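You operate a simulated robot arm through the tools that you are given. There is no shell and no other tool. Be economical: measure what you need, move in short steps, check, and stop when the job is done.

Carry out the task below with a simulated robot arm. There is one attempt and no reset: what you move stays moved.

## Task
Dry the size 40 foot form from the wall shelf in the drying cabinet.
Fine: upper shelf, door closed; switch on, wait for DRY, switch off.

Only the result counts: the job must be done as asked and must still hold three seconds after the hand-in. Knocking over, shifting, dropping, spilling or breaking anything else fails it.

## Robot
A 7-joint arm with a fingered hand on a trunk, on a base that drives. Base frame: it is fixed to the floor where the robot stands at the start and does not move with it; the origin is under the middle of the robot, x ahead of it, y to its left, z up. Lengths are in mm, angles in degrees, forces in N, time in s.
It reaches about 900 mm from its shoulder. Its first joint turns from -166.0 to 166.0 degrees. Places, roughly: black rotary switch [1500, 0, 1400]; drying cabinet door [1600, -100, 900]; foot form [1500, 500, 1250]; upper shelf of the drying cabinet [1700, 100, 900]. Payload 4 kg.
Tool frame: the origin (TCP) lies between the finger pads and is the grasp point; the fingertips stand 26 mm ahead of it; z points along the fingers, y is the line along which they close. Largest opening 148 mm; the body of the gripper starts 73 mm behind the TCP. The gripper is a hand of 3 fingers: y runs from the thumb to the fingers, the wrist lies at [0, 0, -239] in the tool frame.
Orientation is that of the tool frame in the base frame, as [roll, pitch, yaw] about the fixed x, y, z axes, in that order (R = Rz(yaw) Ry(pitch) Rx(roll)). With the fingers straight down and closing along the base's y, the tool's x points along the base's -x, its y along +y and its z along -z.

## Interface
- The arm moves only by the tool arm_command. Its argument "commands" is a list of rows, each a list of 6 numbers: the shift along the base's x, y, z in units of 20 mm (1.0 is 20 mm), then the turn, a rotation vector about the base's x, y, z in units of 5 degrees (1.0 is 5 degrees). In form: [[dx, dy, dz, rx, ry, rz], ...]. A call has 1 to 20 rows; each row shifts and turns the commanded pose from where the row before left it. A call with a number of a shift or a turn outside -1 to 1 is refused whole. Each row takes 0.2 s and may step no farther than 50 mm and 8.6 degrees from the row before; otherwise, the whole call is refused. A pose out of reach is approached as far as the arm can. The call stops where the force on the tool passes 90 N (or 10 N more than at its start, if that is more) or the arm is blocked; 0.2 s more then pass. In this call time passes only in rows, and 0.2 s behind the last. The reply holds the time, the measured pose of the TCP, the force on the tool along the base axes, the opening and the grip force, in the units named above and with some noise, with the torque about the TCP (base axes, N m) and any sound that the robot's microphone picked up.
- Cameras (640 x 400 px; columns grow to the right, rows downward): "scene" is now at [23.9, 113.4, 1415.5]; the picture's right is [-0.41, -0.91, 0.00], its down [-0.36, 0.17, -0.92] and it looks along [0.83, -0.38, -0.40] (base axes); focal length 252 px, centre (320, 200). "wrist" rides on the gripper at [68, -39, -90] in the tool frame; the picture's right is [0.50, 0.87, 0.00], its down [-0.66, 0.38, -0.65] and it looks along [-0.57, 0.33, 0.76] (tool axes); focal length 222 px, centre (320, 200). There is no depth. A picture from a camera that has moved, and an enlarged one, comes with that camera's place and axes in the base frame and with its lens.
- grab_frame(camera): a new picture of that camera. The clock stands still meanwhile.
- slide_trunk(by): slides the trunk up (or, below 0, down) by that many mm; the arm and the scene camera ride with it, the base frame stays. It gives what a move gives, with no picture.
- base_move(legs): drives the robot by 1 to 6 legs, each [ahead, left, turn to the left] in mm, mm and degrees, along the robot's own axes; the way and the turn of a leg run together, so that a leg with both is an arc; at most 1500 mm and 180 degrees a leg. The arm and the cameras ride along, it lands a little off, and it stops where it bumps. It gives what a move gives.
- curl_fingers(finger1, finger2, thumb_bend): sets how far each is bent, from 0 (flat) to 1 (curled in); at 0.3 the hand is open as for a grip, at 0.7 the pads meet at the TCP. One left out holds its place. A second passes; each finger stops where it meets its share of the squeeze, and holds until it gets a number again. It is the only way to open and close the hand. It gives what a move gives, with no picture; readings hold the bend of each and the force on the fingers (four entries, about 0 where the hand has none), thumb and palm.
- pan_tilt(pan, tilt): turns the head with the scene camera to pan (to the left, within 155 degrees either way) and tilt (down, from -29 to 69), counted from straight ahead of the robot. It gives what a move gives.
- inspect(camera, box): a new picture of the part [left, top, right, bottom] of that camera's present view, enlarged. The clock stands still meanwhile.
- sign_off(): hands the job in; it is judged then, once.

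Go step by step. Nothing tells you exact positions but the pictures and the camera data: compare them with the known pose of the tool, close in by small moves and look again before you grip or let go. The budget is 120 turns and 98 pictures, counting those below and the enlarged ones. Unless the task says otherwise, let go and move clear before handing in, and close with one line.

The tools are called after "Call:" as name(argument=value, ...) on one line, values as JSON. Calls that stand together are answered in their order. arm_command: Moves the arm, as the interface text tells. Its arguments: {"type":"object","properties":{"commands":{"type":"array","items":{"type":"array","items":{"type":"number"}}}},"required":["commands"]} The other tools are called the same way: slide_trunk (by) slides the trunk up or down; curl_fingers (finger1, finger2, thumb_bend) moves the fingers one by one; base_move (legs) drives the base; pan_tilt (pan, tilt) turns the head that bears the scene camera; grab_frame (camera) takes a picture; inspect (camera, box) takes an enlarged picture of a part of a camera's view; sign_off () hands the job in.

At the start:

```text
time: 0.0
tool_pos: [367.8, -55.9, 1177.4]
tcp_rot: [-180.0, 0.0, -180.0]
wrist_force: [0.1, -0.3, 0.3]
moment: [0.01, -0.04, 0.02]
finger_gap: 147.6
gripper_force: 0.1
shape: jaw
bend: [0.3, 0.3, 0.3]
finger forces: [0.1, 0.0, 0.1, 0.0, 0.0, 0.0]
trunk travel left (down, up): [-348.0, 242.0]
robot x, y, heading: [4.6, -2.1, -0.0]
head pan, tilt: [-24.4, 23.5]
```

scene: 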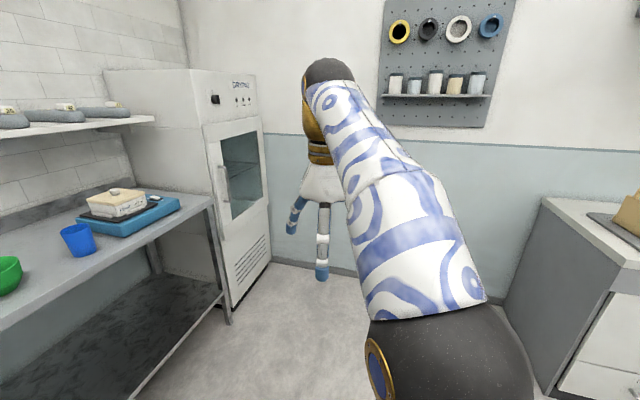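
wrist: 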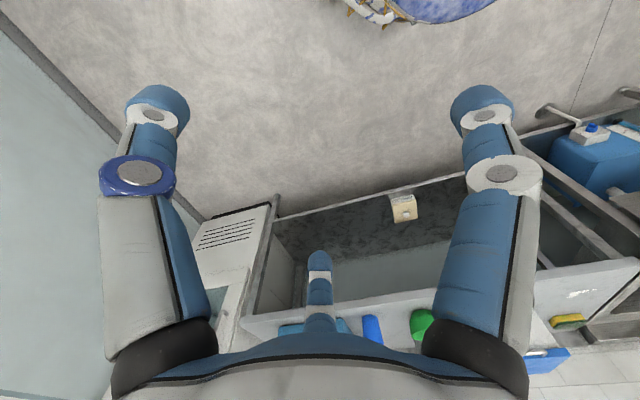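

I see the drying cabinet ahead-left with a handle on its door and a rotary switch on the upper panel, and grey foot forms on a wall shelf at the left. I'll look closer at both.

Call:
inspect(camera="scene", box=[180, 60, 290, 310])

Call:
pan_tilt(pan=25, tilt=15)

Call:
grab_frame(camera="scene")

```text
1.60 times, centred on (235, 185) of scene
camera zoom: at [23.9, 113.4, 1415.5], right [-0.41, -0.91, 0.0], down [-0.36, 0.17, -0.92], along [0.83, -0.38, -0.4], focal length 404 px, centre (456, 224)
```

zoom: 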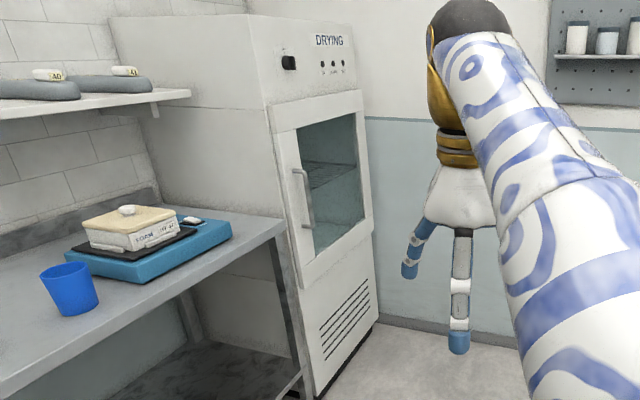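

```text
time: 1.2
tool_pos: [369.5, -56.6, 1177.0]
tcp_rot: [180.0, -0.1, 179.9]
wrist_force: [-0.3, 0.0, 1.1]
moment: [0.01, -0.01, 0.01]
finger_gap: 147.9
gripper_force: 0.1
shape: jaw
bend: [0.3, 0.3, 0.3]
finger forces: [0.0, 0.0, 0.1, 0.0, 0.0, 0.0]
trunk travel left (down, up): [-348.0, 242.0]
robot x, y, heading: [0.3, 0.7, 0.0]
head pan, tilt: [25.0, 15.0]
```

```text
94 pictures are left
camera scene: at [24.4, 191.0, 1429.3], right [0.42, -0.91, 0.0], down [-0.23, -0.11, -0.97], along [0.88, 0.41, -0.26], focal length 252 px, centre (320, 200)
```

scene: 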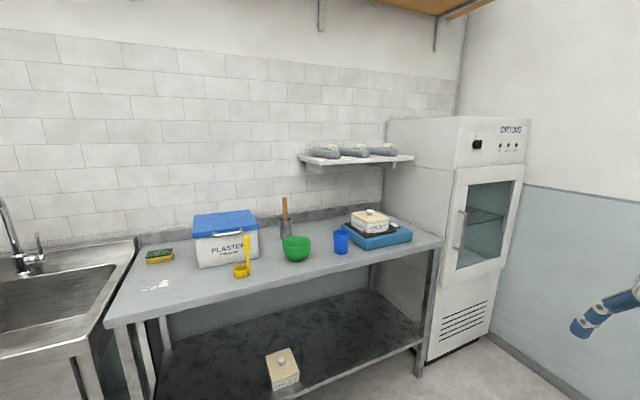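

Call:
inspect(camera="scene", box=[290, 120, 430, 207])

Call:
inspect(camera="scene", box=[380, 105, 540, 205])

Call:
inspect(camera="scene", box=[400, 160, 560, 370])

```text
4.57 times, centred on (360, 164) of scene
camera zoom: at [24.4, 191.0, 1429.3], right [0.42, -0.91, 0.0], down [-0.23, -0.11, -0.97], along [0.88, 0.41, -0.26], focal length 1154 px, centre (137, 367)
```

zoom: 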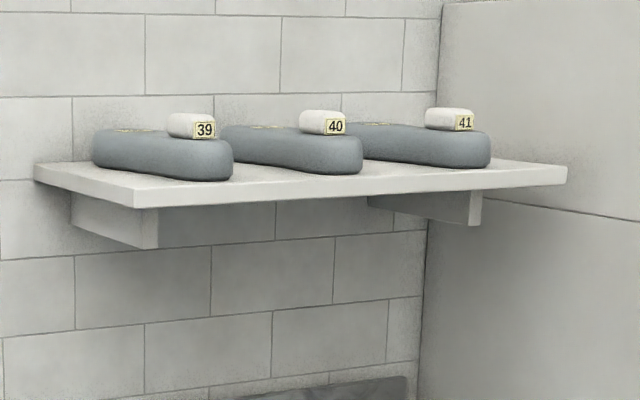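

```text
4.00 times, centred on (460, 155) of scene
camera zoom: at [24.4, 191.0, 1429.3], right [0.42, -0.91, 0.0], down [-0.23, -0.11, -0.97], along [0.88, 0.41, -0.26], focal length 1009 px, centre (-240, 380)
```

zoom: 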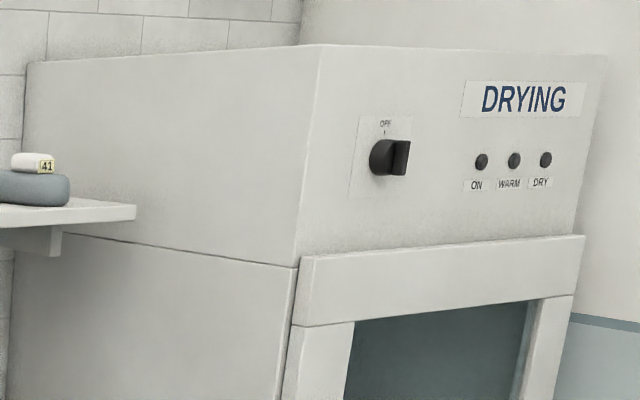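

```text
1.90 times, centred on (480, 265) of scene
camera zoom: at [24.4, 191.0, 1429.3], right [0.42, -0.91, 0.0], down [-0.23, -0.11, -0.97], along [0.88, 0.41, -0.26], focal length 481 px, centre (15, 76)
```

zoom: 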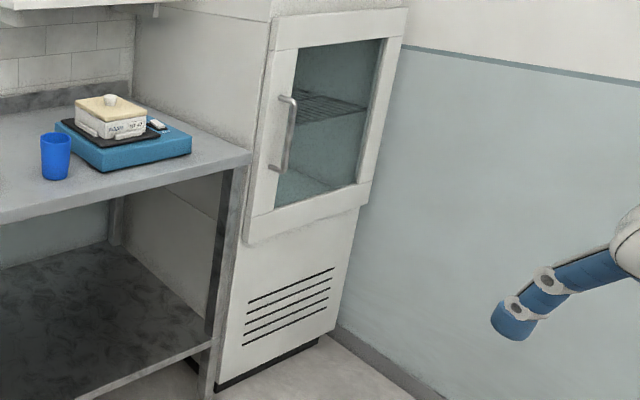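

The cabinet looks turned about 45° in the corner, door hinged on its right; form 40 is the middle one. I'll look right for floor space.

Call:
pan_tilt(pan=-60, tilt=30)

Call:
grab_frame(camera="scene")

Call:
pan_tilt(pan=0, tilt=25)

Call:
grab_frame(camera="scene")

```text
time: 2.8
tool_pos: [369.5, -56.3, 1177.9]
tcp_rot: [-180.0, 0.0, -179.9]
wrist_force: [-0.2, -0.3, 0.2]
moment: [0.02, 0.01, 0.02]
finger_gap: 147.8
gripper_force: 0.0
shape: jaw
bend: [0.3, 0.3, 0.3]
finger forces: [0.0, 0.0, 0.1, 0.0, 0.0, 0.0]
trunk travel left (down, up): [-348.0, 242.0]
robot x, y, heading: [-1.9, -1.1, -0.1]
head pan, tilt: [-60.0, 30.0]
```

```text
90 pictures are left
camera scene: at [-15.0, 73.3, 1405.2], right [-0.87, -0.5, 0.0], down [-0.25, 0.43, -0.87], along [0.43, -0.75, -0.5], focal length 252 px, centre (320, 200)
```

scene: 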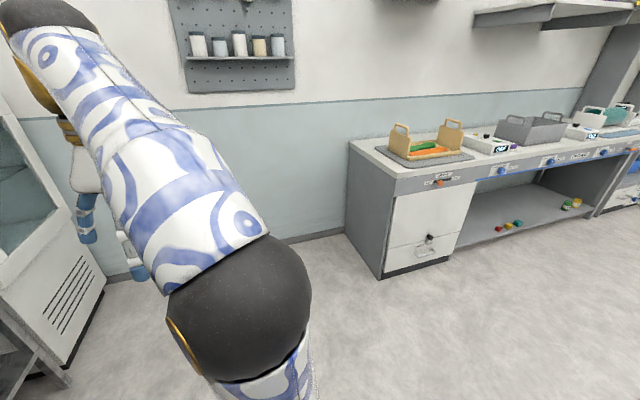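

```text
time: 4.1
tool_pos: [369.2, -56.2, 1176.4]
tcp_rot: [-179.9, 0.1, -180.0]
wrist_force: [0.6, -0.3, 0.9]
moment: [0.02, 0.03, -0.02]
finger_gap: 147.8
gripper_force: 0.1
shape: jaw
bend: [0.3, 0.3, 0.3]
finger forces: [0.0, 0.0, 0.1, 0.1, 0.0, 0.1]
trunk travel left (down, up): [-348.0, 242.0]
robot x, y, heading: [-1.0, -0.5, 0.2]
head pan, tilt: [0.0, 25.0]
```

```text
89 pictures are left
camera scene: at [31.8, 151.6, 1413.1], right [0.0, -1.0, 0.0], down [-0.42, 0.0, -0.91], along [0.91, 0.0, -0.42], focal length 252 px, centre (320, 200)
```

scene: 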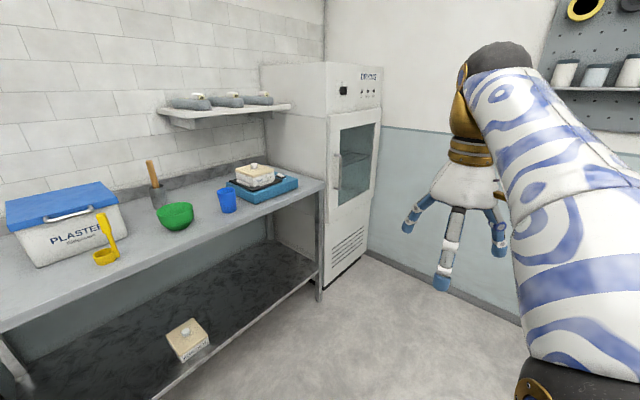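

The whole room is turned about 40°: facing the tiled wall means heading about +50°. I'll drive to a spot in front of the shelf and cabinet, facing the wall.

Call:
base_move(legs=[[0, 0, 50], [250, -850, 0]])

Call:
pan_tilt(pan=20, tilt=15)

Call:
grab_frame(camera="scene")

Call:
pan_tilt(pan=-25, tilt=20)

Call:
grab_frame(camera="scene")

```text
time: 11.2
tool_pos: [1115.6, -111.3, 1176.7]
tcp_rot: [-180.0, 0.1, -129.5]
wrist_force: [0.2, -0.1, -0.7]
moment: [0.02, 0.0, 0.01]
finger_gap: 148.0
gripper_force: 0.0
shape: jaw
bend: [0.3, 0.3, 0.3]
finger forces: [0.0, 0.0, 0.0, 0.1, 0.1, 0.1]
trunk travel left (down, up): [-348.0, 242.0]
robot x, y, heading: [841.9, -364.3, 50.6]
head pan, tilt: [0.0, 25.0]
```

```text
time: 12.0
tool_pos: [1114.9, -111.5, 1177.3]
tcp_rot: [179.9, 0.0, -129.5]
wrist_force: [-0.6, 0.4, -0.9]
moment: [-0.01, -0.01, 0.02]
finger_gap: 147.8
gripper_force: 0.1
shape: jaw
bend: [0.3, 0.3, 0.3]
finger forces: [0.0, 0.1, 0.0, 0.0, 0.0, 0.1]
trunk travel left (down, up): [-348.0, 242.0]
robot x, y, heading: [840.2, -361.6, 50.7]
head pan, tilt: [20.0, 15.0]
```

```text
88 pictures are left
camera scene: at [715.0, -223.0, 1429.3], right [0.94, -0.33, 0.0], down [-0.09, -0.24, -0.97], along [0.32, 0.91, -0.26], focal length 252 px, centre (320, 200)
```

scene: 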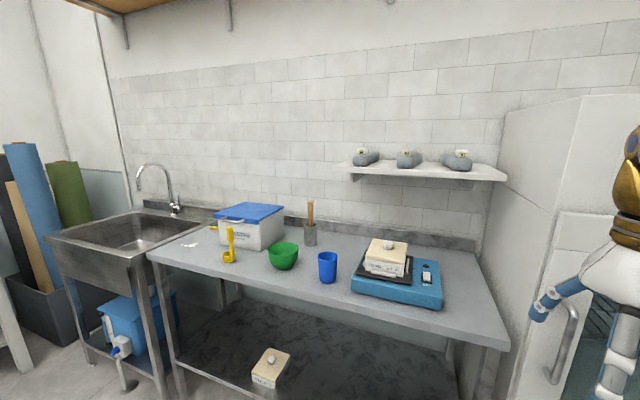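

```text
time: 13.1
tool_pos: [1115.6, -112.1, 1177.4]
tcp_rot: [-179.9, -0.1, -129.4]
wrist_force: [1.3, 0.2, 0.6]
moment: [-0.03, 0.02, -0.03]
finger_gap: 147.7
gripper_force: 0.0
shape: jaw
bend: [0.3, 0.3, 0.3]
finger forces: [0.0, 0.1, 0.1, 0.0, 0.0, 0.0]
trunk travel left (down, up): [-348.0, 242.0]
robot x, y, heading: [839.3, -364.4, 50.2]
head pan, tilt: [-25.0, 20.0]
```

```text
87 pictures are left
camera scene: at [767.8, -270.8, 1421.2], right [0.43, -0.9, 0.0], down [-0.31, -0.15, -0.94], along [0.85, 0.41, -0.34], focal length 252 px, centre (320, 200)
```

scene: 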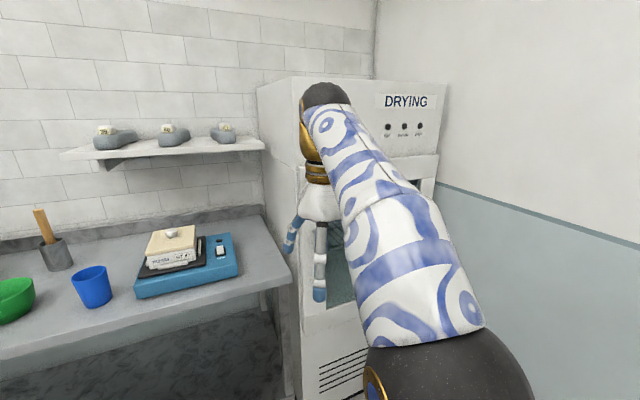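

Form 40 is near [1394, 626, ~1300]; the handle near z 830–1050 at the door's left edge. I'll point the hand forward (toward the cabinet), lowering and advancing a little.

Call:
arm_command(commands=[[0.3, 0.36, -0.5, 0.766, -0.643, 0], [0.3, 0.36, -0.5, 0.766, -0.643, 0], [0.3, 0.36, -0.5, 0.766, -0.643, 0], [0.3, 0.36, -0.5, 0.766, -0.643, 0], [0.3, 0.36, -0.5, 0.766, -0.643, 0], [0.3, 0.36, -0.5, 0.766, -0.643, 0], [0.3, 0.36, -0.5, 0.766, -0.643, 0], [0.3, 0.36, -0.5, 0.766, -0.643, 0], [0.3, 0.36, -0.5, 0.766, -0.643, 0], [0.3, 0.36, -0.5, 0.766, -0.643, 0], [0.3, 0.36, -0.5, 0.766, -0.643, 0], [0.3, 0.36, -0.5, 0.766, -0.643, 0], [0.3, 0.36, -0.5, 0.766, -0.643, 0], [0.3, 0.36, -0.5, 0.766, -0.643, 0], [0.3, 0.36, -0.5, 0.766, -0.643, 0], [0.3, 0.36, -0.5, 0.766, -0.643, 0], [0.3, 0.36, -0.5, 0.766, -0.643, 0], [0.3, 0.36, -0.5, 0.766, -0.643, 0]])

Call:
grab_frame(camera="scene")

Call:
grab_frame(camera="wrist")

```text
time: 16.9
tool_pos: [1223.6, 19.5, 997.6]
tcp_rot: [-97.5, 89.4, -47.4]
wrist_force: [0.6, -0.2, -0.4]
moment: [0.0, -0.01, 0.03]
finger_gap: 148.0
gripper_force: 0.1
shape: jaw
bend: [0.3, 0.3, 0.3]
finger forces: [0.0, 0.1, 0.0, 0.0, 0.1, 0.0]
trunk travel left (down, up): [-348.0, 242.0]
robot x, y, heading: [836.3, -359.1, 50.6]
head pan, tilt: [-25.0, 20.0]
```

```text
86 pictures are left
camera scene: at [767.9, -271.0, 1421.2], right [0.43, -0.9, 0.0], down [-0.31, -0.15, -0.94], along [0.85, 0.41, -0.34], focal length 252 px, centre (320, 200)
```

scene: 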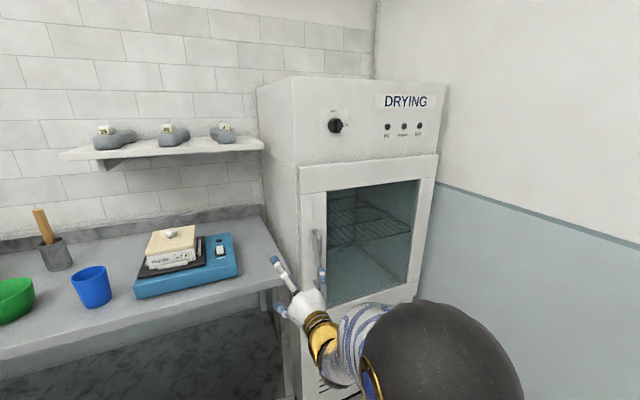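

```text
85 pictures are left
camera wrist: at [1195.3, -76.2, 929.7], right [-0.66, 0.55, -0.51], down [-0.71, -0.26, 0.65], along [0.23, 0.79, 0.56], focal length 222 px, centre (320, 200)
```

wrist: 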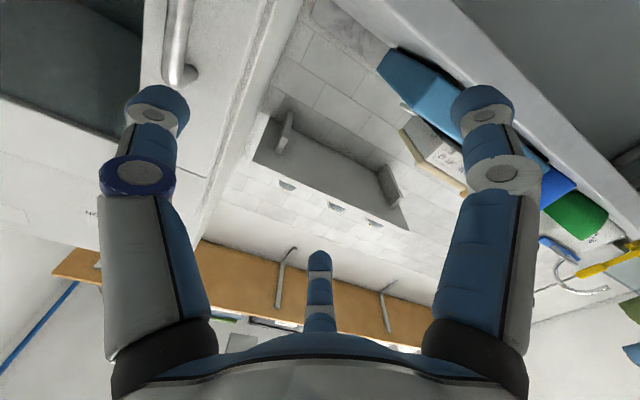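

Call:
inspect(camera="scene", box=[250, 200, 410, 320])

Call:
inspect(camera="scene", box=[280, 70, 460, 180])

Call:
inspect(camera="scene", box=[60, 105, 270, 180])

```text
3.33 times, centred on (330, 260) of scene
camera zoom: at [767.9, -271.0, 1421.2], right [0.43, -0.9, 0.0], down [-0.31, -0.15, -0.94], along [0.85, 0.41, -0.34], focal length 841 px, centre (287, 0)
```

zoom: 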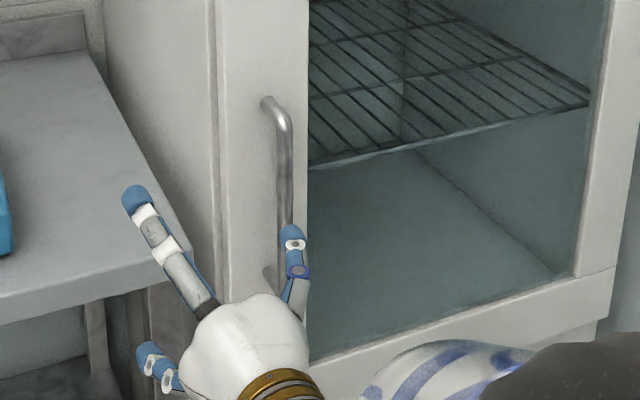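

```text
3.56 times, centred on (370, 125) of scene
camera zoom: at [767.9, -271.0, 1421.2], right [0.43, -0.9, 0.0], down [-0.31, -0.15, -0.94], along [0.85, 0.41, -0.34], focal length 897 px, centre (142, 467)
```

zoom: 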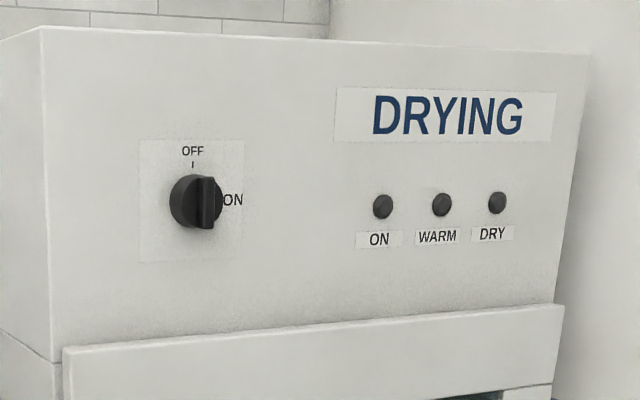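

```text
3.05 times, centred on (165, 142) of scene
camera zoom: at [767.9, -271.0, 1421.2], right [0.43, -0.9, 0.0], down [-0.31, -0.15, -0.94], along [0.85, 0.41, -0.34], focal length 769 px, centre (792, 375)
```

zoom: 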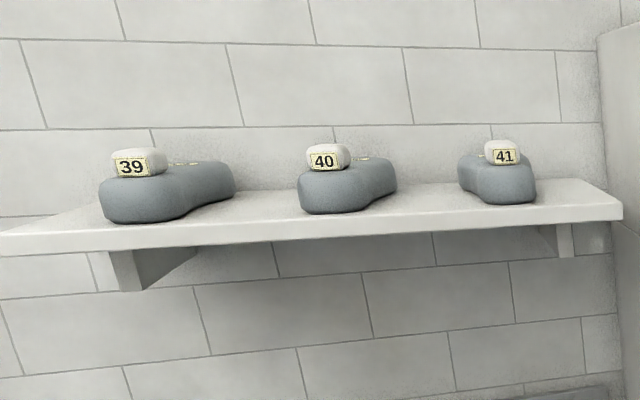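

The handle bar is about at [1439, 51], z 840–1025. I'll align sideways with it before advancing.

Call:
arm_command(commands=[[0.69, -0.58, -0.4, 0, 0, 0], [0.69, -0.58, -0.4, 0, 0, 0], [0.69, -0.58, -0.4, 0, 0, 0], [0.69, -0.58, -0.4, 0, 0, 0], [0.69, -0.58, -0.4, 0, 0, 0], [0.69, -0.58, -0.4, 0, 0, 0], [0.69, -0.58, -0.4, 0, 0, 0], [0.69, -0.58, -0.4, 0, 0, 0]])

Call:
grab_frame(camera="wrist")

Call:
inspect(camera="scene", box=[250, 200, 410, 320])

```text
time: 18.7
tool_pos: [1335.2, -74.8, 933.6]
tcp_rot: [-92.1, 89.5, -41.9]
wrist_force: [-0.1, -0.3, 0.4]
moment: [0.02, 0.0, -0.03]
finger_gap: 147.8
gripper_force: 0.1
shape: jaw
bend: [0.3, 0.3, 0.3]
finger forces: [0.1, 0.0, 0.0, 0.0, 0.0, 0.0]
trunk travel left (down, up): [-348.0, 242.0]
robot x, y, heading: [839.5, -361.9, 50.5]
head pan, tilt: [-25.0, 20.0]
```

```text
81 pictures are left
camera wrist: at [1306.2, -170.4, 867.1], right [-0.66, 0.55, -0.51], down [-0.71, -0.25, 0.65], along [0.23, 0.79, 0.56], focal length 222 px, centre (320, 200)
```

wrist: 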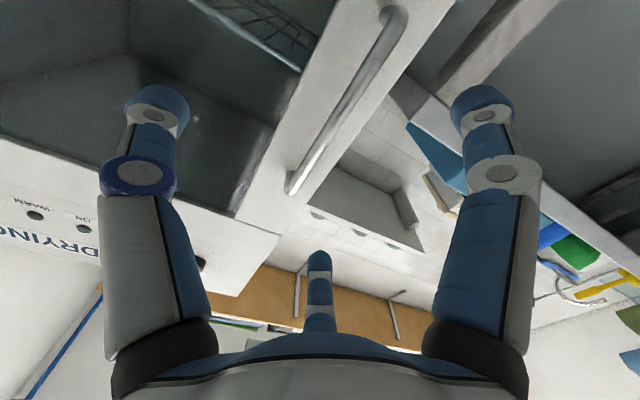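

```text
3.33 times, centred on (330, 260) of scene
camera zoom: at [767.8, -270.9, 1421.2], right [0.43, -0.9, 0.0], down [-0.31, -0.15, -0.94], along [0.85, 0.41, -0.34], focal length 841 px, centre (287, 0)
```

zoom: 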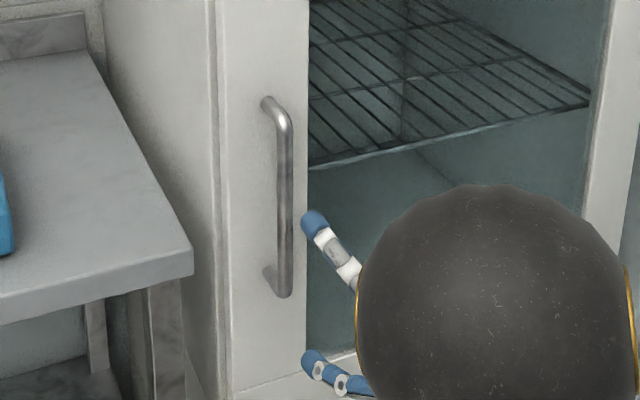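

Call:
arm_command(commands=[[0.55, 0.84, 0, 0, 0, 0], [0.55, 0.84, 0, 0, 0, 0], [0.55, 0.84, 0, 0, 0, 0], [0.55, 0.84, 0, 0, 0, 0], [0.55, 0.84, 0, 0, 0, 0]])

Call:
grab_frame(camera="wrist")

Call:
inspect(camera="scene", box=[250, 200, 410, 320])

```text
time: 19.9
tool_pos: [1387.7, 7.8, 932.8]
tcp_rot: [-94.0, 89.5, -44.0]
wrist_force: [-0.4, 0.9, -0.4]
moment: [0.01, 0.01, 0.03]
finger_gap: 147.9
gripper_force: 0.0
shape: jaw
bend: [0.3, 0.3, 0.3]
finger forces: [0.0, 0.0, 0.0, 0.0, 0.0, 0.0]
trunk travel left (down, up): [-348.0, 242.0]
robot x, y, heading: [837.8, -363.2, 50.9]
head pan, tilt: [-25.0, 20.0]
```

```text
79 pictures are left
camera wrist: at [1360.1, -87.5, 865.5], right [-0.66, 0.55, -0.51], down [-0.71, -0.25, 0.65], along [0.23, 0.79, 0.56], focal length 222 px, centre (320, 200)
```

wrist: 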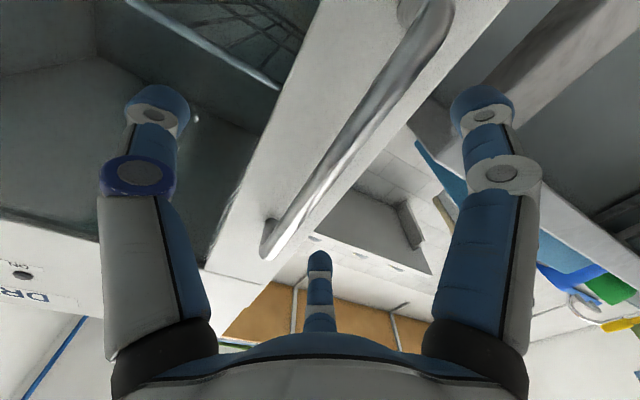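

```text
3.33 times, centred on (330, 260) of scene
camera zoom: at [767.9, -270.9, 1421.2], right [0.43, -0.9, 0.0], down [-0.31, -0.15, -0.94], along [0.85, 0.41, -0.34], focal length 841 px, centre (287, 0)
```

zoom: 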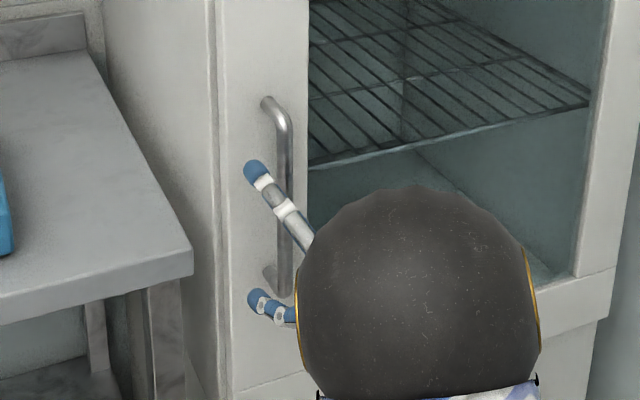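

Lateral alignment is good; advance 38 mm and close on the bar.

Call:
arm_command(commands=[[0.61, 0.73, 0, 0, 0, 0], [0.61, 0.73, 0, 0, 0, 0]])

Call:
curl_fingers(finger1=0.7, finger2=0.7, thumb_bend=0.7)

Call:
grab_frame(camera="wrist")

```text
time: 20.5
tool_pos: [1412.4, 38.8, 930.9]
tcp_rot: [-97.2, 89.5, -47.1]
wrist_force: [-0.4, 0.1, 0.4]
moment: [-0.02, 0.01, 0.02]
finger_gap: 147.7
gripper_force: 0.0
shape: jaw
bend: [0.3, 0.3, 0.3]
finger forces: [0.0, 0.0, 0.1, 0.0, 0.0, 0.1]
trunk travel left (down, up): [-348.0, 242.0]
robot x, y, heading: [837.9, -358.9, 50.6]
head pan, tilt: [-25.0, 20.0]
```

```text
time: 21.5
tool_pos: [1410.7, 39.7, 932.0]
tcp_rot: [-96.2, 89.4, -45.9]
wrist_force: [-5.8, 4.7, -1.1]
moment: [0.02, 0.01, -0.06]
finger_gap: 2.9
gripper_force: 3.9
shape: fingers
bend: [0.68, 0.68, 0.7]
finger forces: [3.7, 3.2, 0.1, 0.1, 0.1, 0.0]
trunk travel left (down, up): [-348.0, 242.0]
robot x, y, heading: [840.7, -363.6, 50.7]
head pan, tilt: [-25.0, 20.0]
```

```text
77 pictures are left
camera wrist: at [1383.6, -56.1, 864.9], right [-0.66, 0.55, -0.51], down [-0.71, -0.25, 0.65], along [0.23, 0.79, 0.56], focal length 222 px, centre (320, 200)
```

wrist: 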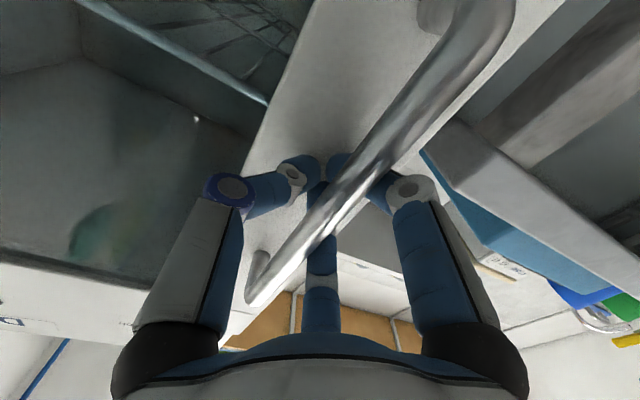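

The fingers have closed behind the bar, hooking it. I'll pull along the door's arc, 10° first.

Call:
arm_command(commands=[[-0.397, -0.755, 0, 0, 0, 0.4], [-0.397, -0.755, 0, 0, 0, 0.4], [-0.397, -0.755, 0, 0, 0, 0.4], [-0.397, -0.755, 0, 0, 0, 0.4], [-0.397, -0.755, 0, 0, 0, 0.4]])

Call:
grab_frame(camera="scene")

```text
time: 22.7
tool_pos: [1372.1, -34.9, 933.5]
tcp_rot: [-97.4, 89.4, -37.1]
wrist_force: [-13.1, 5.8, -2.0]
moment: [-0.01, -0.01, -0.1]
finger_gap: 7.1
gripper_force: 7.1
shape: fingers
bend: [0.66, 0.68, 0.7]
finger forces: [7.2, 6.5, 0.0, 0.1, 0.1, 0.1]
trunk travel left (down, up): [-348.0, 242.0]
robot x, y, heading: [841.7, -359.2, 50.5]
head pan, tilt: [-25.0, 20.0]
```

```text
76 pictures are left
camera scene: at [766.6, -269.9, 1421.1], right [0.43, -0.9, 0.0], down [-0.31, -0.15, -0.94], along [0.85, 0.41, -0.34], focal length 252 px, centre (320, 200)
```

scene: 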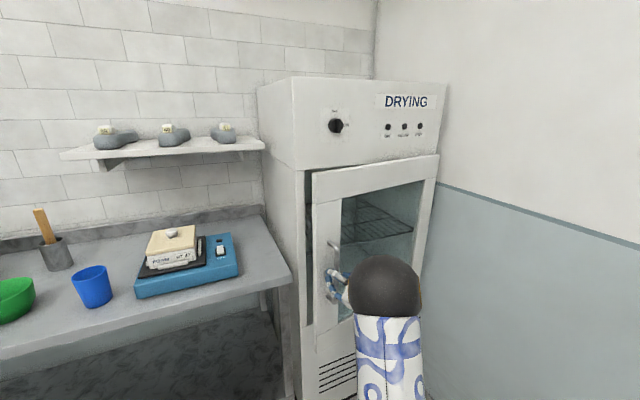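

The door opens smoothly. Continue the arc another 20°.

Call:
arm_command(commands=[[-0.29, -0.785, 0, 0, 0, 0.4], [-0.29, -0.785, 0, 0, 0, 0.4], [-0.29, -0.785, 0, 0, 0, 0.4], [-0.29, -0.785, 0, 0, 0, 0.4], [-0.29, -0.785, 0, 0, 0, 0.4], [-0.145, -0.82, 0, 0, 0, 0.4], [-0.145, -0.82, 0, 0, 0, 0.4], [-0.145, -0.82, 0, 0, 0, 0.4], [-0.145, -0.82, 0, 0, 0, 0.4], [-0.145, -0.82, 0, 0, 0, 0.4]])

Call:
grab_frame(camera="scene")

```text
time: 24.9
tool_pos: [1329.4, -199.6, 933.8]
tcp_rot: [-98.2, 89.5, -18.1]
wrist_force: [-19.9, 1.8, -4.6]
moment: [0.01, -0.01, -0.14]
finger_gap: 11.3
gripper_force: 9.8
shape: fingers
bend: [0.65, 0.67, 0.7]
finger forces: [10.3, 9.6, 0.1, 0.0, 0.0, 0.0]
trunk travel left (down, up): [-348.0, 242.0]
robot x, y, heading: [835.9, -363.4, 50.5]
head pan, tilt: [-25.0, 20.0]
```

```text
75 pictures are left
camera scene: at [765.8, -270.6, 1421.0], right [0.43, -0.9, 0.0], down [-0.31, -0.15, -0.94], along [0.85, 0.41, -0.34], focal length 252 px, centre (320, 200)
```

scene: 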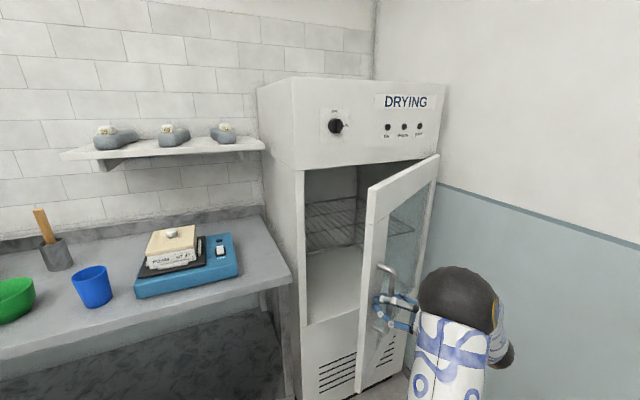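

Call:
arm_command(commands=[[-0.02, -0.815, 0, 0, 0, 0.4], [-0.02, -0.815, 0, 0, 0, 0.4], [-0.02, -0.815, 0, 0, 0, 0.4], [-0.02, -0.815, 0, 0, 0, 0.4], [-0.02, -0.815, 0, 0, 0, 0.4], [0.137, -0.795, 0, 0, 0, 0.4], [0.137, -0.795, 0, 0, 0, 0.4], [0.137, -0.795, 0, 0, 0, 0.4], [0.137, -0.795, 0, 0, 0, 0.4], [0.137, -0.795, 0, 0, 0, 0.4]])

Call:
grab_frame(camera="scene")

```text
time: 27.1
tool_pos: [1340.6, -359.0, 936.6]
tcp_rot: [-92.9, 89.4, 7.1]
wrist_force: [-28.3, -5.2, -8.7]
moment: [0.04, 0.0, -0.32]
finger_gap: 14.8
gripper_force: 14.7
shape: fingers
bend: [0.62, 0.68, 0.7]
finger forces: [17.2, 13.0, 0.0, 0.0, 0.0, 0.1]
trunk travel left (down, up): [-348.0, 242.0]
robot x, y, heading: [839.1, -358.3, 50.6]
head pan, tilt: [-25.0, 20.0]
```

```text
74 pictures are left
camera scene: at [765.3, -271.9, 1421.2], right [0.43, -0.9, 0.0], down [-0.31, -0.15, -0.94], along [0.85, 0.41, -0.34], focal length 252 px, centre (320, 200)
```

scene: 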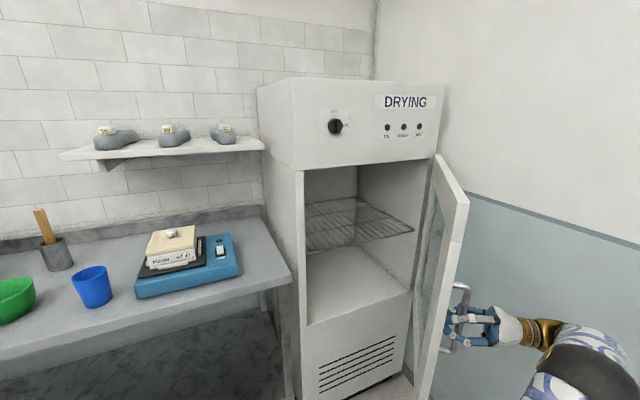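

Door is ~50° open and the hand is nearing the right wall, so I'll release, back out, and push it further from inside.

Call:
curl_fingers(finger1=0.2, finger2=0.2, thumb_bend=0.2)

Call:
arm_command(commands=[[0.15, -0.9, 0, 0, 0, 0], [0.15, -0.9, 0, 0, 0, 0], [0.15, -0.9, 0, 0, 0, 0], [0.15, -0.9, 0, 0, 0, 0], [0.15, -0.9, 0, 0, 0, 0]])

Call:
grab_frame(camera="scene")

```text
time: 28.1
tool_pos: [1344.0, -357.9, 935.0]
tcp_rot: [-94.4, 89.5, 5.8]
wrist_force: [0.5, -0.6, 0.1]
moment: [0.03, 0.01, -0.03]
finger_gap: 146.5
gripper_force: 0.0
shape: fingers
bend: [0.2, 0.2, 0.2]
finger forces: [0.0, 0.1, 0.0, 0.1, 0.0, 0.0]
trunk travel left (down, up): [-348.0, 242.0]
robot x, y, heading: [839.1, -362.4, 50.4]
head pan, tilt: [-25.0, 20.0]
```

```text
time: 29.3
tool_pos: [1357.8, -448.8, 932.0]
tcp_rot: [-105.7, 89.4, -5.9]
wrist_force: [1.1, 0.1, 0.8]
moment: [-0.05, 0.02, -0.05]
finger_gap: 146.7
gripper_force: 0.1
shape: fingers
bend: [0.2, 0.2, 0.2]
finger forces: [0.0, 0.0, 0.1, 0.0, 0.1, 0.0]
trunk travel left (down, up): [-348.0, 242.0]
robot x, y, heading: [843.1, -361.6, 50.4]
head pan, tilt: [-25.0, 20.0]
```

```text
73 pictures are left
camera scene: at [767.9, -271.1, 1421.3], right [0.43, -0.9, 0.0], down [-0.31, -0.15, -0.94], along [0.85, 0.41, -0.34], focal length 252 px, centre (320, 200)
```

scene: 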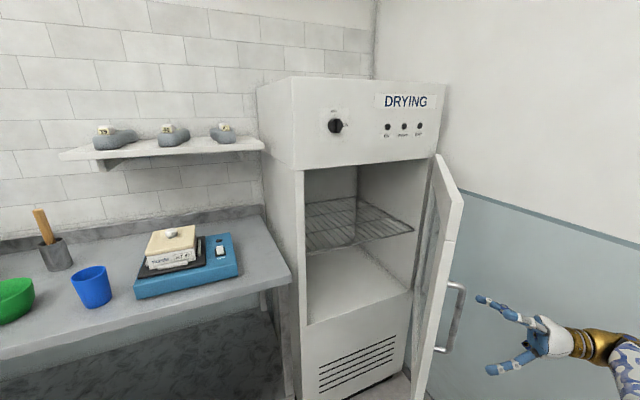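

Back the base off 200 mm to clear the door edge, then swing the hand back to forward-facing and fist it.

Call:
base_move(legs=[[-200, 0, 0]])

Call:
arm_command(commands=[[-0.6, 0.5, 0, 0, 0, -1], [-0.6, 0.5, 0, 0, 0, -1], [-0.6, 0.5, 0, 0, 0, -1], [-0.6, 0.5, 0, 0, 0, -1], [-0.6, 0.5, 0, 0, 0, -1], [-0.6, 0.5, 0, 0, 0, -1], [-0.6, 0.5, 0, 0, 0, -1], [-0.6, 0.5, 0, 0, 0, -1], [-0.6, 0.5, 0, 0, 0, -1], [-0.6, 0.5, 0, 0, 0, -1]])

Call:
curl_fingers(finger1=0.7, finger2=0.7, thumb_bend=0.7)

Call:
grab_frame(camera="scene")

```text
time: 30.9
tool_pos: [1231.2, -603.9, 934.3]
tcp_rot: [-96.4, 89.4, 3.6]
wrist_force: [0.4, 1.0, 0.6]
moment: [0.0, 0.0, 0.0]
finger_gap: 146.6
gripper_force: 0.0
shape: fingers
bend: [0.2, 0.2, 0.2]
finger forces: [0.0, 0.0, 0.0, 0.0, 0.0, 0.0]
trunk travel left (down, up): [-348.0, 242.0]
robot x, y, heading: [713.3, -514.4, 50.4]
head pan, tilt: [-25.0, 20.0]
```

```text
time: 33.1
tool_pos: [1110.2, -502.6, 932.9]
tcp_rot: [-95.6, 89.5, -46.0]
wrist_force: [0.0, -0.3, 0.5]
moment: [-0.04, 0.0, 0.01]
finger_gap: 146.9
gripper_force: 0.1
shape: fingers
bend: [0.2, 0.2, 0.2]
finger forces: [0.1, 0.1, 0.0, 0.1, 0.1, 0.0]
trunk travel left (down, up): [-348.0, 242.0]
robot x, y, heading: [715.8, -515.5, 50.5]
head pan, tilt: [-25.0, 20.0]
```

```text
time: 34.1
tool_pos: [1109.3, -502.9, 933.5]
tcp_rot: [-95.9, 89.5, -46.1]
wrist_force: [-0.2, 0.2, 0.1]
moment: [-0.01, 0.0, -0.03]
finger_gap: 0.2
gripper_force: 0.0
shape: fingers
bend: [0.69, 0.69, 0.7]
finger forces: [0.1, 0.0, 0.1, 0.1, 0.0, 0.0]
trunk travel left (down, up): [-348.0, 242.0]
robot x, y, heading: [710.4, -512.7, 50.2]
head pan, tilt: [-25.0, 20.0]
```

```text
72 pictures are left
camera scene: at [641.8, -424.2, 1421.2], right [0.43, -0.9, 0.0], down [-0.31, -0.15, -0.94], along [0.85, 0.4, -0.34], focal length 252 px, centre (320, 200)
```

scene: 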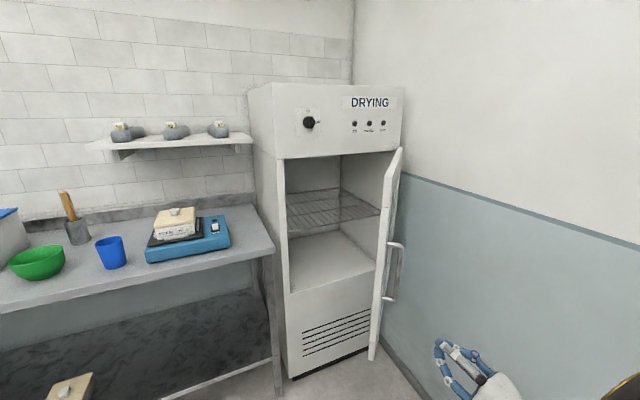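

Call:
arm_command(commands=[[-0.7, 0.588, 0, 0, 0, 0], [-0.7, 0.588, 0, 0, 0, 0], [-0.7, 0.588, 0, 0, 0, 0], [-0.7, 0.588, 0, 0, 0, 0], [-0.7, 0.588, 0, 0, 0, 0]])

Call:
base_move(legs=[[360, 0, 0]])

Call:
grab_frame(camera="scene")

```text
time: 35.3
tool_pos: [1073.9, -481.1, 937.2]
tcp_rot: [-97.8, 89.6, -47.9]
wrist_force: [0.3, -0.7, 0.0]
moment: [-0.01, 0.01, -0.04]
finger_gap: 0.1
gripper_force: 0.0
shape: fingers
bend: [0.69, 0.69, 0.7]
finger forces: [0.0, 0.1, 0.0, 0.0, 0.0, 0.0]
out of reach, approached as far as the arm can: row 3, 4, 5
trunk travel left (down, up): [-348.0, 242.0]
robot x, y, heading: [713.7, -513.6, 50.5]
head pan, tilt: [-25.0, 20.0]
```

```text
time: 37.6
tool_pos: [1298.1, -203.8, 937.8]
tcp_rot: [-83.9, 89.3, -33.8]
wrist_force: [-46.7, -0.2, -8.0]
moment: [0.36, -0.18, -2.05]
finger_gap: 76.7
gripper_force: 22.5
shape: fingers
bend: [0.7, 0.7, 0.7]
finger forces: [0.0, 0.0, 0.0, 0.0, 44.8, 0.1]
trunk travel left (down, up): [-348.0, 242.0]
robot x, y, heading: [938.0, -238.8, 50.2]
head pan, tilt: [-25.0, 20.0]
```

```text
71 pictures are left
camera scene: at [864.4, -147.9, 1421.0], right [0.43, -0.9, 0.0], down [-0.3, -0.15, -0.94], along [0.85, 0.4, -0.34], focal length 252 px, centre (320, 200)
```

scene: 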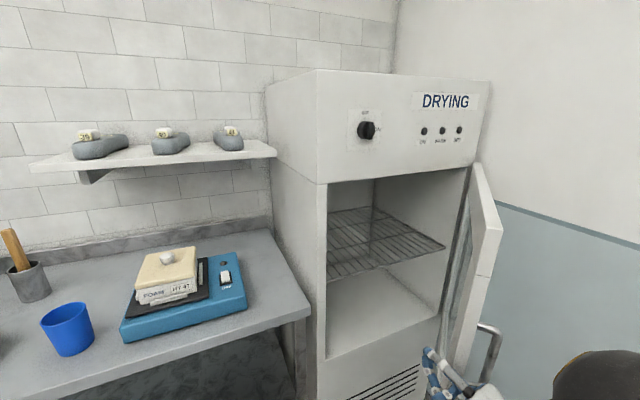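

The thumb side already rests on the door's inner face; push it to the right.

Call:
arm_command(commands=[[0.766, -0.643, 0, 0, 0, 0], [0.766, -0.643, 0, 0, 0, 0], [0.766, -0.643, 0, 0, 0, 0], [0.766, -0.643, 0, 0, 0, 0], [0.766, -0.643, 0, 0, 0, 0], [0.766, -0.643, 0, 0, 0, 0]])

Call:
grab_frame(camera="scene")

```text
time: 38.1
tool_pos: [1310.9, -219.4, 938.6]
tcp_rot: [-59.9, 89.5, -8.8]
wrist_force: [-59.6, 1.1, 10.3]
moment: [-0.29, 0.43, -1.4]
finger_gap: 89.9
gripper_force: 37.4
shape: fingers
bend: [0.66, 0.66, 0.7]
finger forces: [19.7, 18.0, 0.1, 0.0, 36.7, 0.0]
trunk travel left (down, up): [-348.0, 242.0]
robot x, y, heading: [936.6, -238.3, 50.6]
head pan, tilt: [-25.0, 20.0]
stopped in row 2: the force on the tool passed its limit at 95 N (the readings are from after the stop); the commanded pose is now the measured one
```

```text
70 pictures are left
camera scene: at [858.7, -147.5, 1421.1], right [0.43, -0.9, 0.0], down [-0.3, -0.15, -0.94], along [0.85, 0.4, -0.34], focal length 252 px, centre (320, 200)
```

scene: 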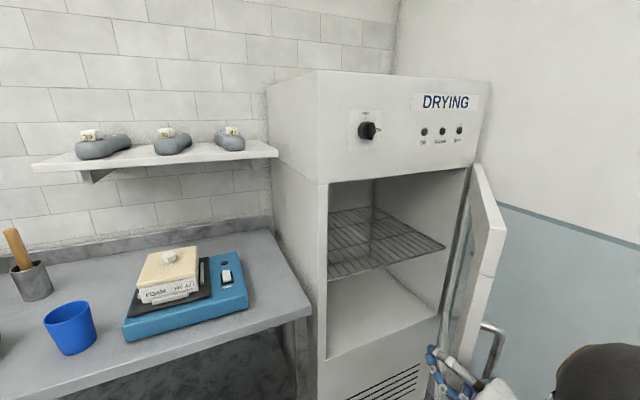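

Call:
inspect(camera="scene", box=[380, 280, 560, 400])

Call:
grab_frame(camera="wrist")

```text
3.33 times, centred on (470, 340) of scene
camera zoom: at [858.7, -147.5, 1421.1], right [0.43, -0.9, 0.0], down [-0.3, -0.15, -0.94], along [0.85, 0.4, -0.34], focal length 841 px, centre (-180, -267)
```

zoom: 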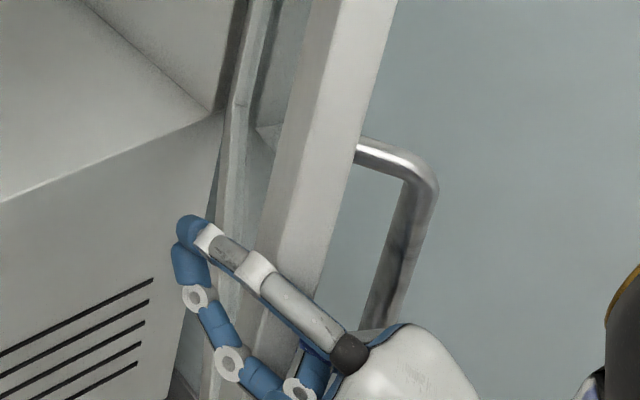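

```text
68 pictures are left
camera wrist: at [1285.0, -314.1, 871.9], right [-0.67, 0.54, -0.51], down [-0.71, -0.27, 0.65], along [0.22, 0.79, 0.57], focal length 222 px, centre (320, 200)
```

wrist: 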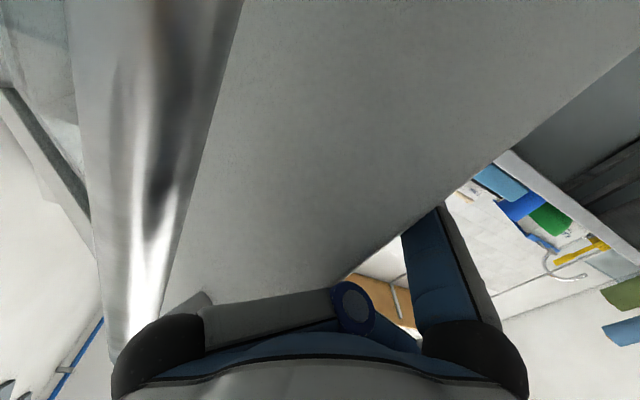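

The hand is straddling the door edge. I'll open it, back off, shift left and re-enter fully inside.

Call:
curl_fingers(finger1=0.3, finger2=0.3, thumb_bend=0.3)

Call:
base_move(legs=[[-200, 0, 0]])

Call:
grab_frame(camera="scene")

```text
time: 39.1
tool_pos: [1317.0, -220.1, 937.7]
tcp_rot: [-88.8, 89.6, -38.2]
wrist_force: [-33.0, 1.1, -3.8]
moment: [0.19, -0.15, -0.62]
finger_gap: 81.2
gripper_force: 18.1
shape: fingers
bend: [0.31, 0.3, 0.35]
finger forces: [6.3, 4.9, 0.0, 0.1, 26.2, 0.0]
trunk travel left (down, up): [-348.0, 242.0]
robot x, y, heading: [937.9, -238.9, 50.3]
head pan, tilt: [-25.0, 20.0]
```

```text
time: 40.8
tool_pos: [1192.5, -375.0, 935.9]
tcp_rot: [-108.3, 89.7, -57.6]
wrist_force: [-0.4, -0.6, 0.1]
moment: [-0.01, 0.0, -0.03]
finger_gap: 126.9
gripper_force: 0.1
shape: fingers
bend: [0.3, 0.3, 0.3]
finger forces: [0.0, 0.0, 0.0, 0.0, 0.0, 0.0]
trunk travel left (down, up): [-348.0, 242.0]
robot x, y, heading: [812.1, -390.2, 50.8]
head pan, tilt: [-25.0, 20.0]
```

```text
67 pictures are left
camera scene: at [741.0, -302.5, 1421.2], right [0.43, -0.9, 0.0], down [-0.31, -0.15, -0.94], along [0.85, 0.41, -0.34], focal length 252 px, centre (320, 200)
```

scene: 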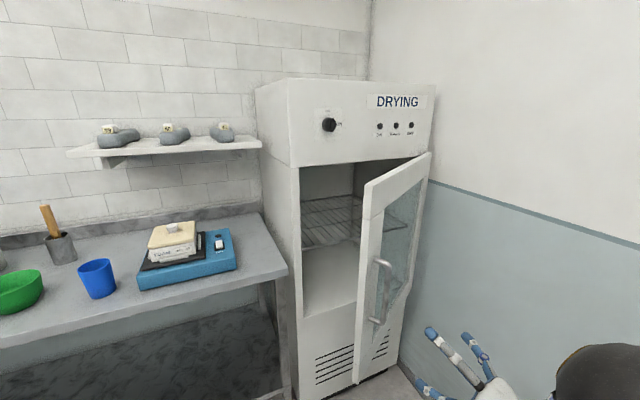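

Call:
curl_fingers(finger1=0.7, finger2=0.7, thumb_bend=0.7)

Call:
base_move(legs=[[0, 190, 0], [300, 0, 0]])

Call:
grab_frame(camera="scene")

```text
time: 41.8
tool_pos: [1192.8, -375.0, 935.5]
tcp_rot: [-106.7, 89.7, -56.0]
wrist_force: [0.1, -0.8, 0.0]
moment: [0.02, -0.03, 0.0]
finger_gap: 0.0
gripper_force: 0.0
shape: fingers
bend: [0.69, 0.69, 0.7]
finger forces: [0.0, 0.0, 0.0, 0.1, 0.0, 0.1]
trunk travel left (down, up): [-348.0, 242.0]
robot x, y, heading: [806.9, -393.6, 50.9]
head pan, tilt: [-25.0, 20.0]
```

```text
time: 44.9
tool_pos: [1226.5, -31.1, 936.0]
tcp_rot: [-105.9, 89.7, -55.8]
wrist_force: [-0.4, 0.1, 0.3]
moment: [0.0, -0.04, -0.01]
finger_gap: 0.0
gripper_force: 0.0
shape: fingers
bend: [0.69, 0.69, 0.7]
finger forces: [0.0, 0.1, 0.0, 0.0, 0.1, 0.0]
trunk travel left (down, up): [-348.0, 242.0]
robot x, y, heading: [848.1, -44.3, 50.0]
head pan, tilt: [-25.0, 20.0]
```

```text
66 pictures are left
camera scene: at [776.3, 46.2, 1421.2], right [0.42, -0.91, 0.0], down [-0.31, -0.14, -0.94], along [0.85, 0.4, -0.34], focal length 252 px, centre (320, 200)
```

scene: 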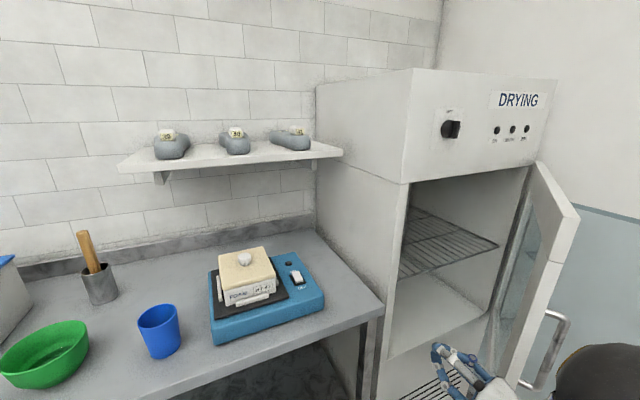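

Now the hand is inside the door; drive right to push it open.

Call:
base_move(legs=[[0, -320, 0]])

Call:
grab_frame(camera="scene")

```text
time: 46.2
tool_pos: [1299.9, -98.0, 931.8]
tcp_rot: [100.3, 88.1, 150.7]
wrist_force: [-26.4, 1.5, 6.5]
moment: [-0.66, 1.62, -2.66]
finger_gap: 0.1
gripper_force: 3.2
shape: fingers
bend: [0.69, 0.69, 0.7]
finger forces: [0.0, 0.0, 0.1, 0.0, 0.1, 5.6]
trunk travel left (down, up): [-348.0, 242.0]
robot x, y, heading: [930.6, -112.3, 50.2]
head pan, tilt: [-25.0, 20.0]
stopped in leg 1: the force on the tool passed its limit at 160 N (the readings are from after the stop); the commanded pose is now the measured one
```

```text
65 pictures are left
camera scene: at [854.7, -24.2, 1421.2], right [0.42, -0.91, 0.0], down [-0.31, -0.14, -0.94], along [0.85, 0.4, -0.34], focal length 252 px, centre (320, 200)
```

scene: 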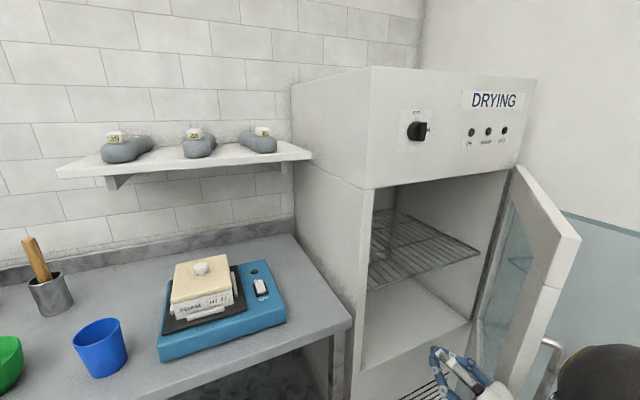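

Call:
inspect(camera="scene", box=[400, 300, 600, 400])

Call:
pan_tilt(pan=-45, tilt=40)

Call:
grab_frame(camera="scene")

```text
3.20 times, centred on (500, 350) of scene
camera zoom: at [854.7, -24.2, 1421.2], right [0.42, -0.91, 0.0], down [-0.31, -0.14, -0.94], along [0.85, 0.4, -0.34], focal length 808 px, centre (-256, -280)
```

zoom: 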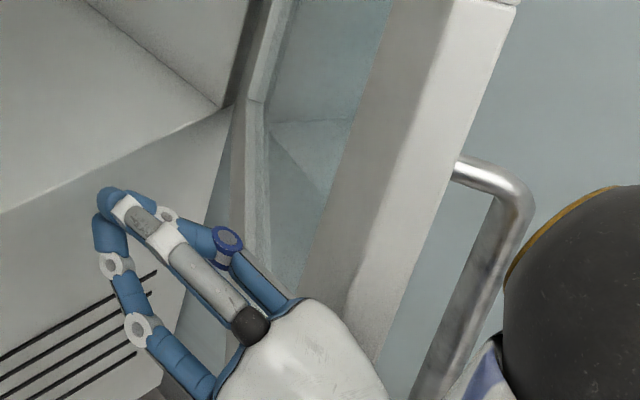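

```text
time: 47.0
tool_pos: [1301.2, -98.6, 933.2]
tcp_rot: [100.6, 88.3, 150.9]
wrist_force: [-35.8, 2.7, 3.5]
moment: [-0.26, 2.37, -3.82]
finger_gap: 0.0
gripper_force: 2.7
shape: fingers
bend: [0.69, 0.69, 0.7]
finger forces: [0.0, 0.0, 0.0, 0.0, 0.0, 5.6]
trunk travel left (down, up): [-348.0, 242.0]
robot x, y, heading: [927.0, -116.6, 50.0]
head pan, tilt: [-45.0, 40.0]
```

```text
63 pictures are left
camera scene: at [854.4, -56.4, 1389.6], right [0.09, -1.0, 0.0], down [-0.64, -0.06, -0.77], along [0.77, 0.07, -0.64], focal length 252 px, centre (320, 200)
```

scene: 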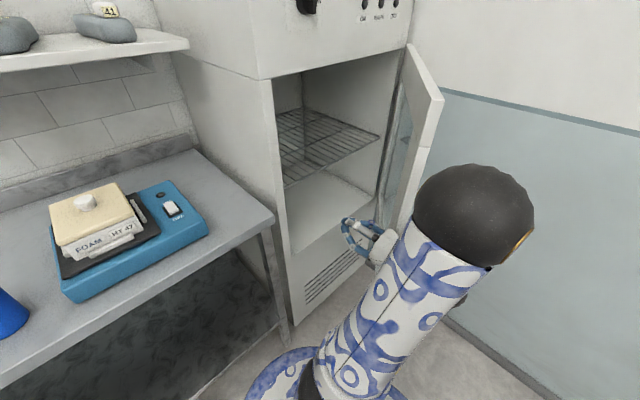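

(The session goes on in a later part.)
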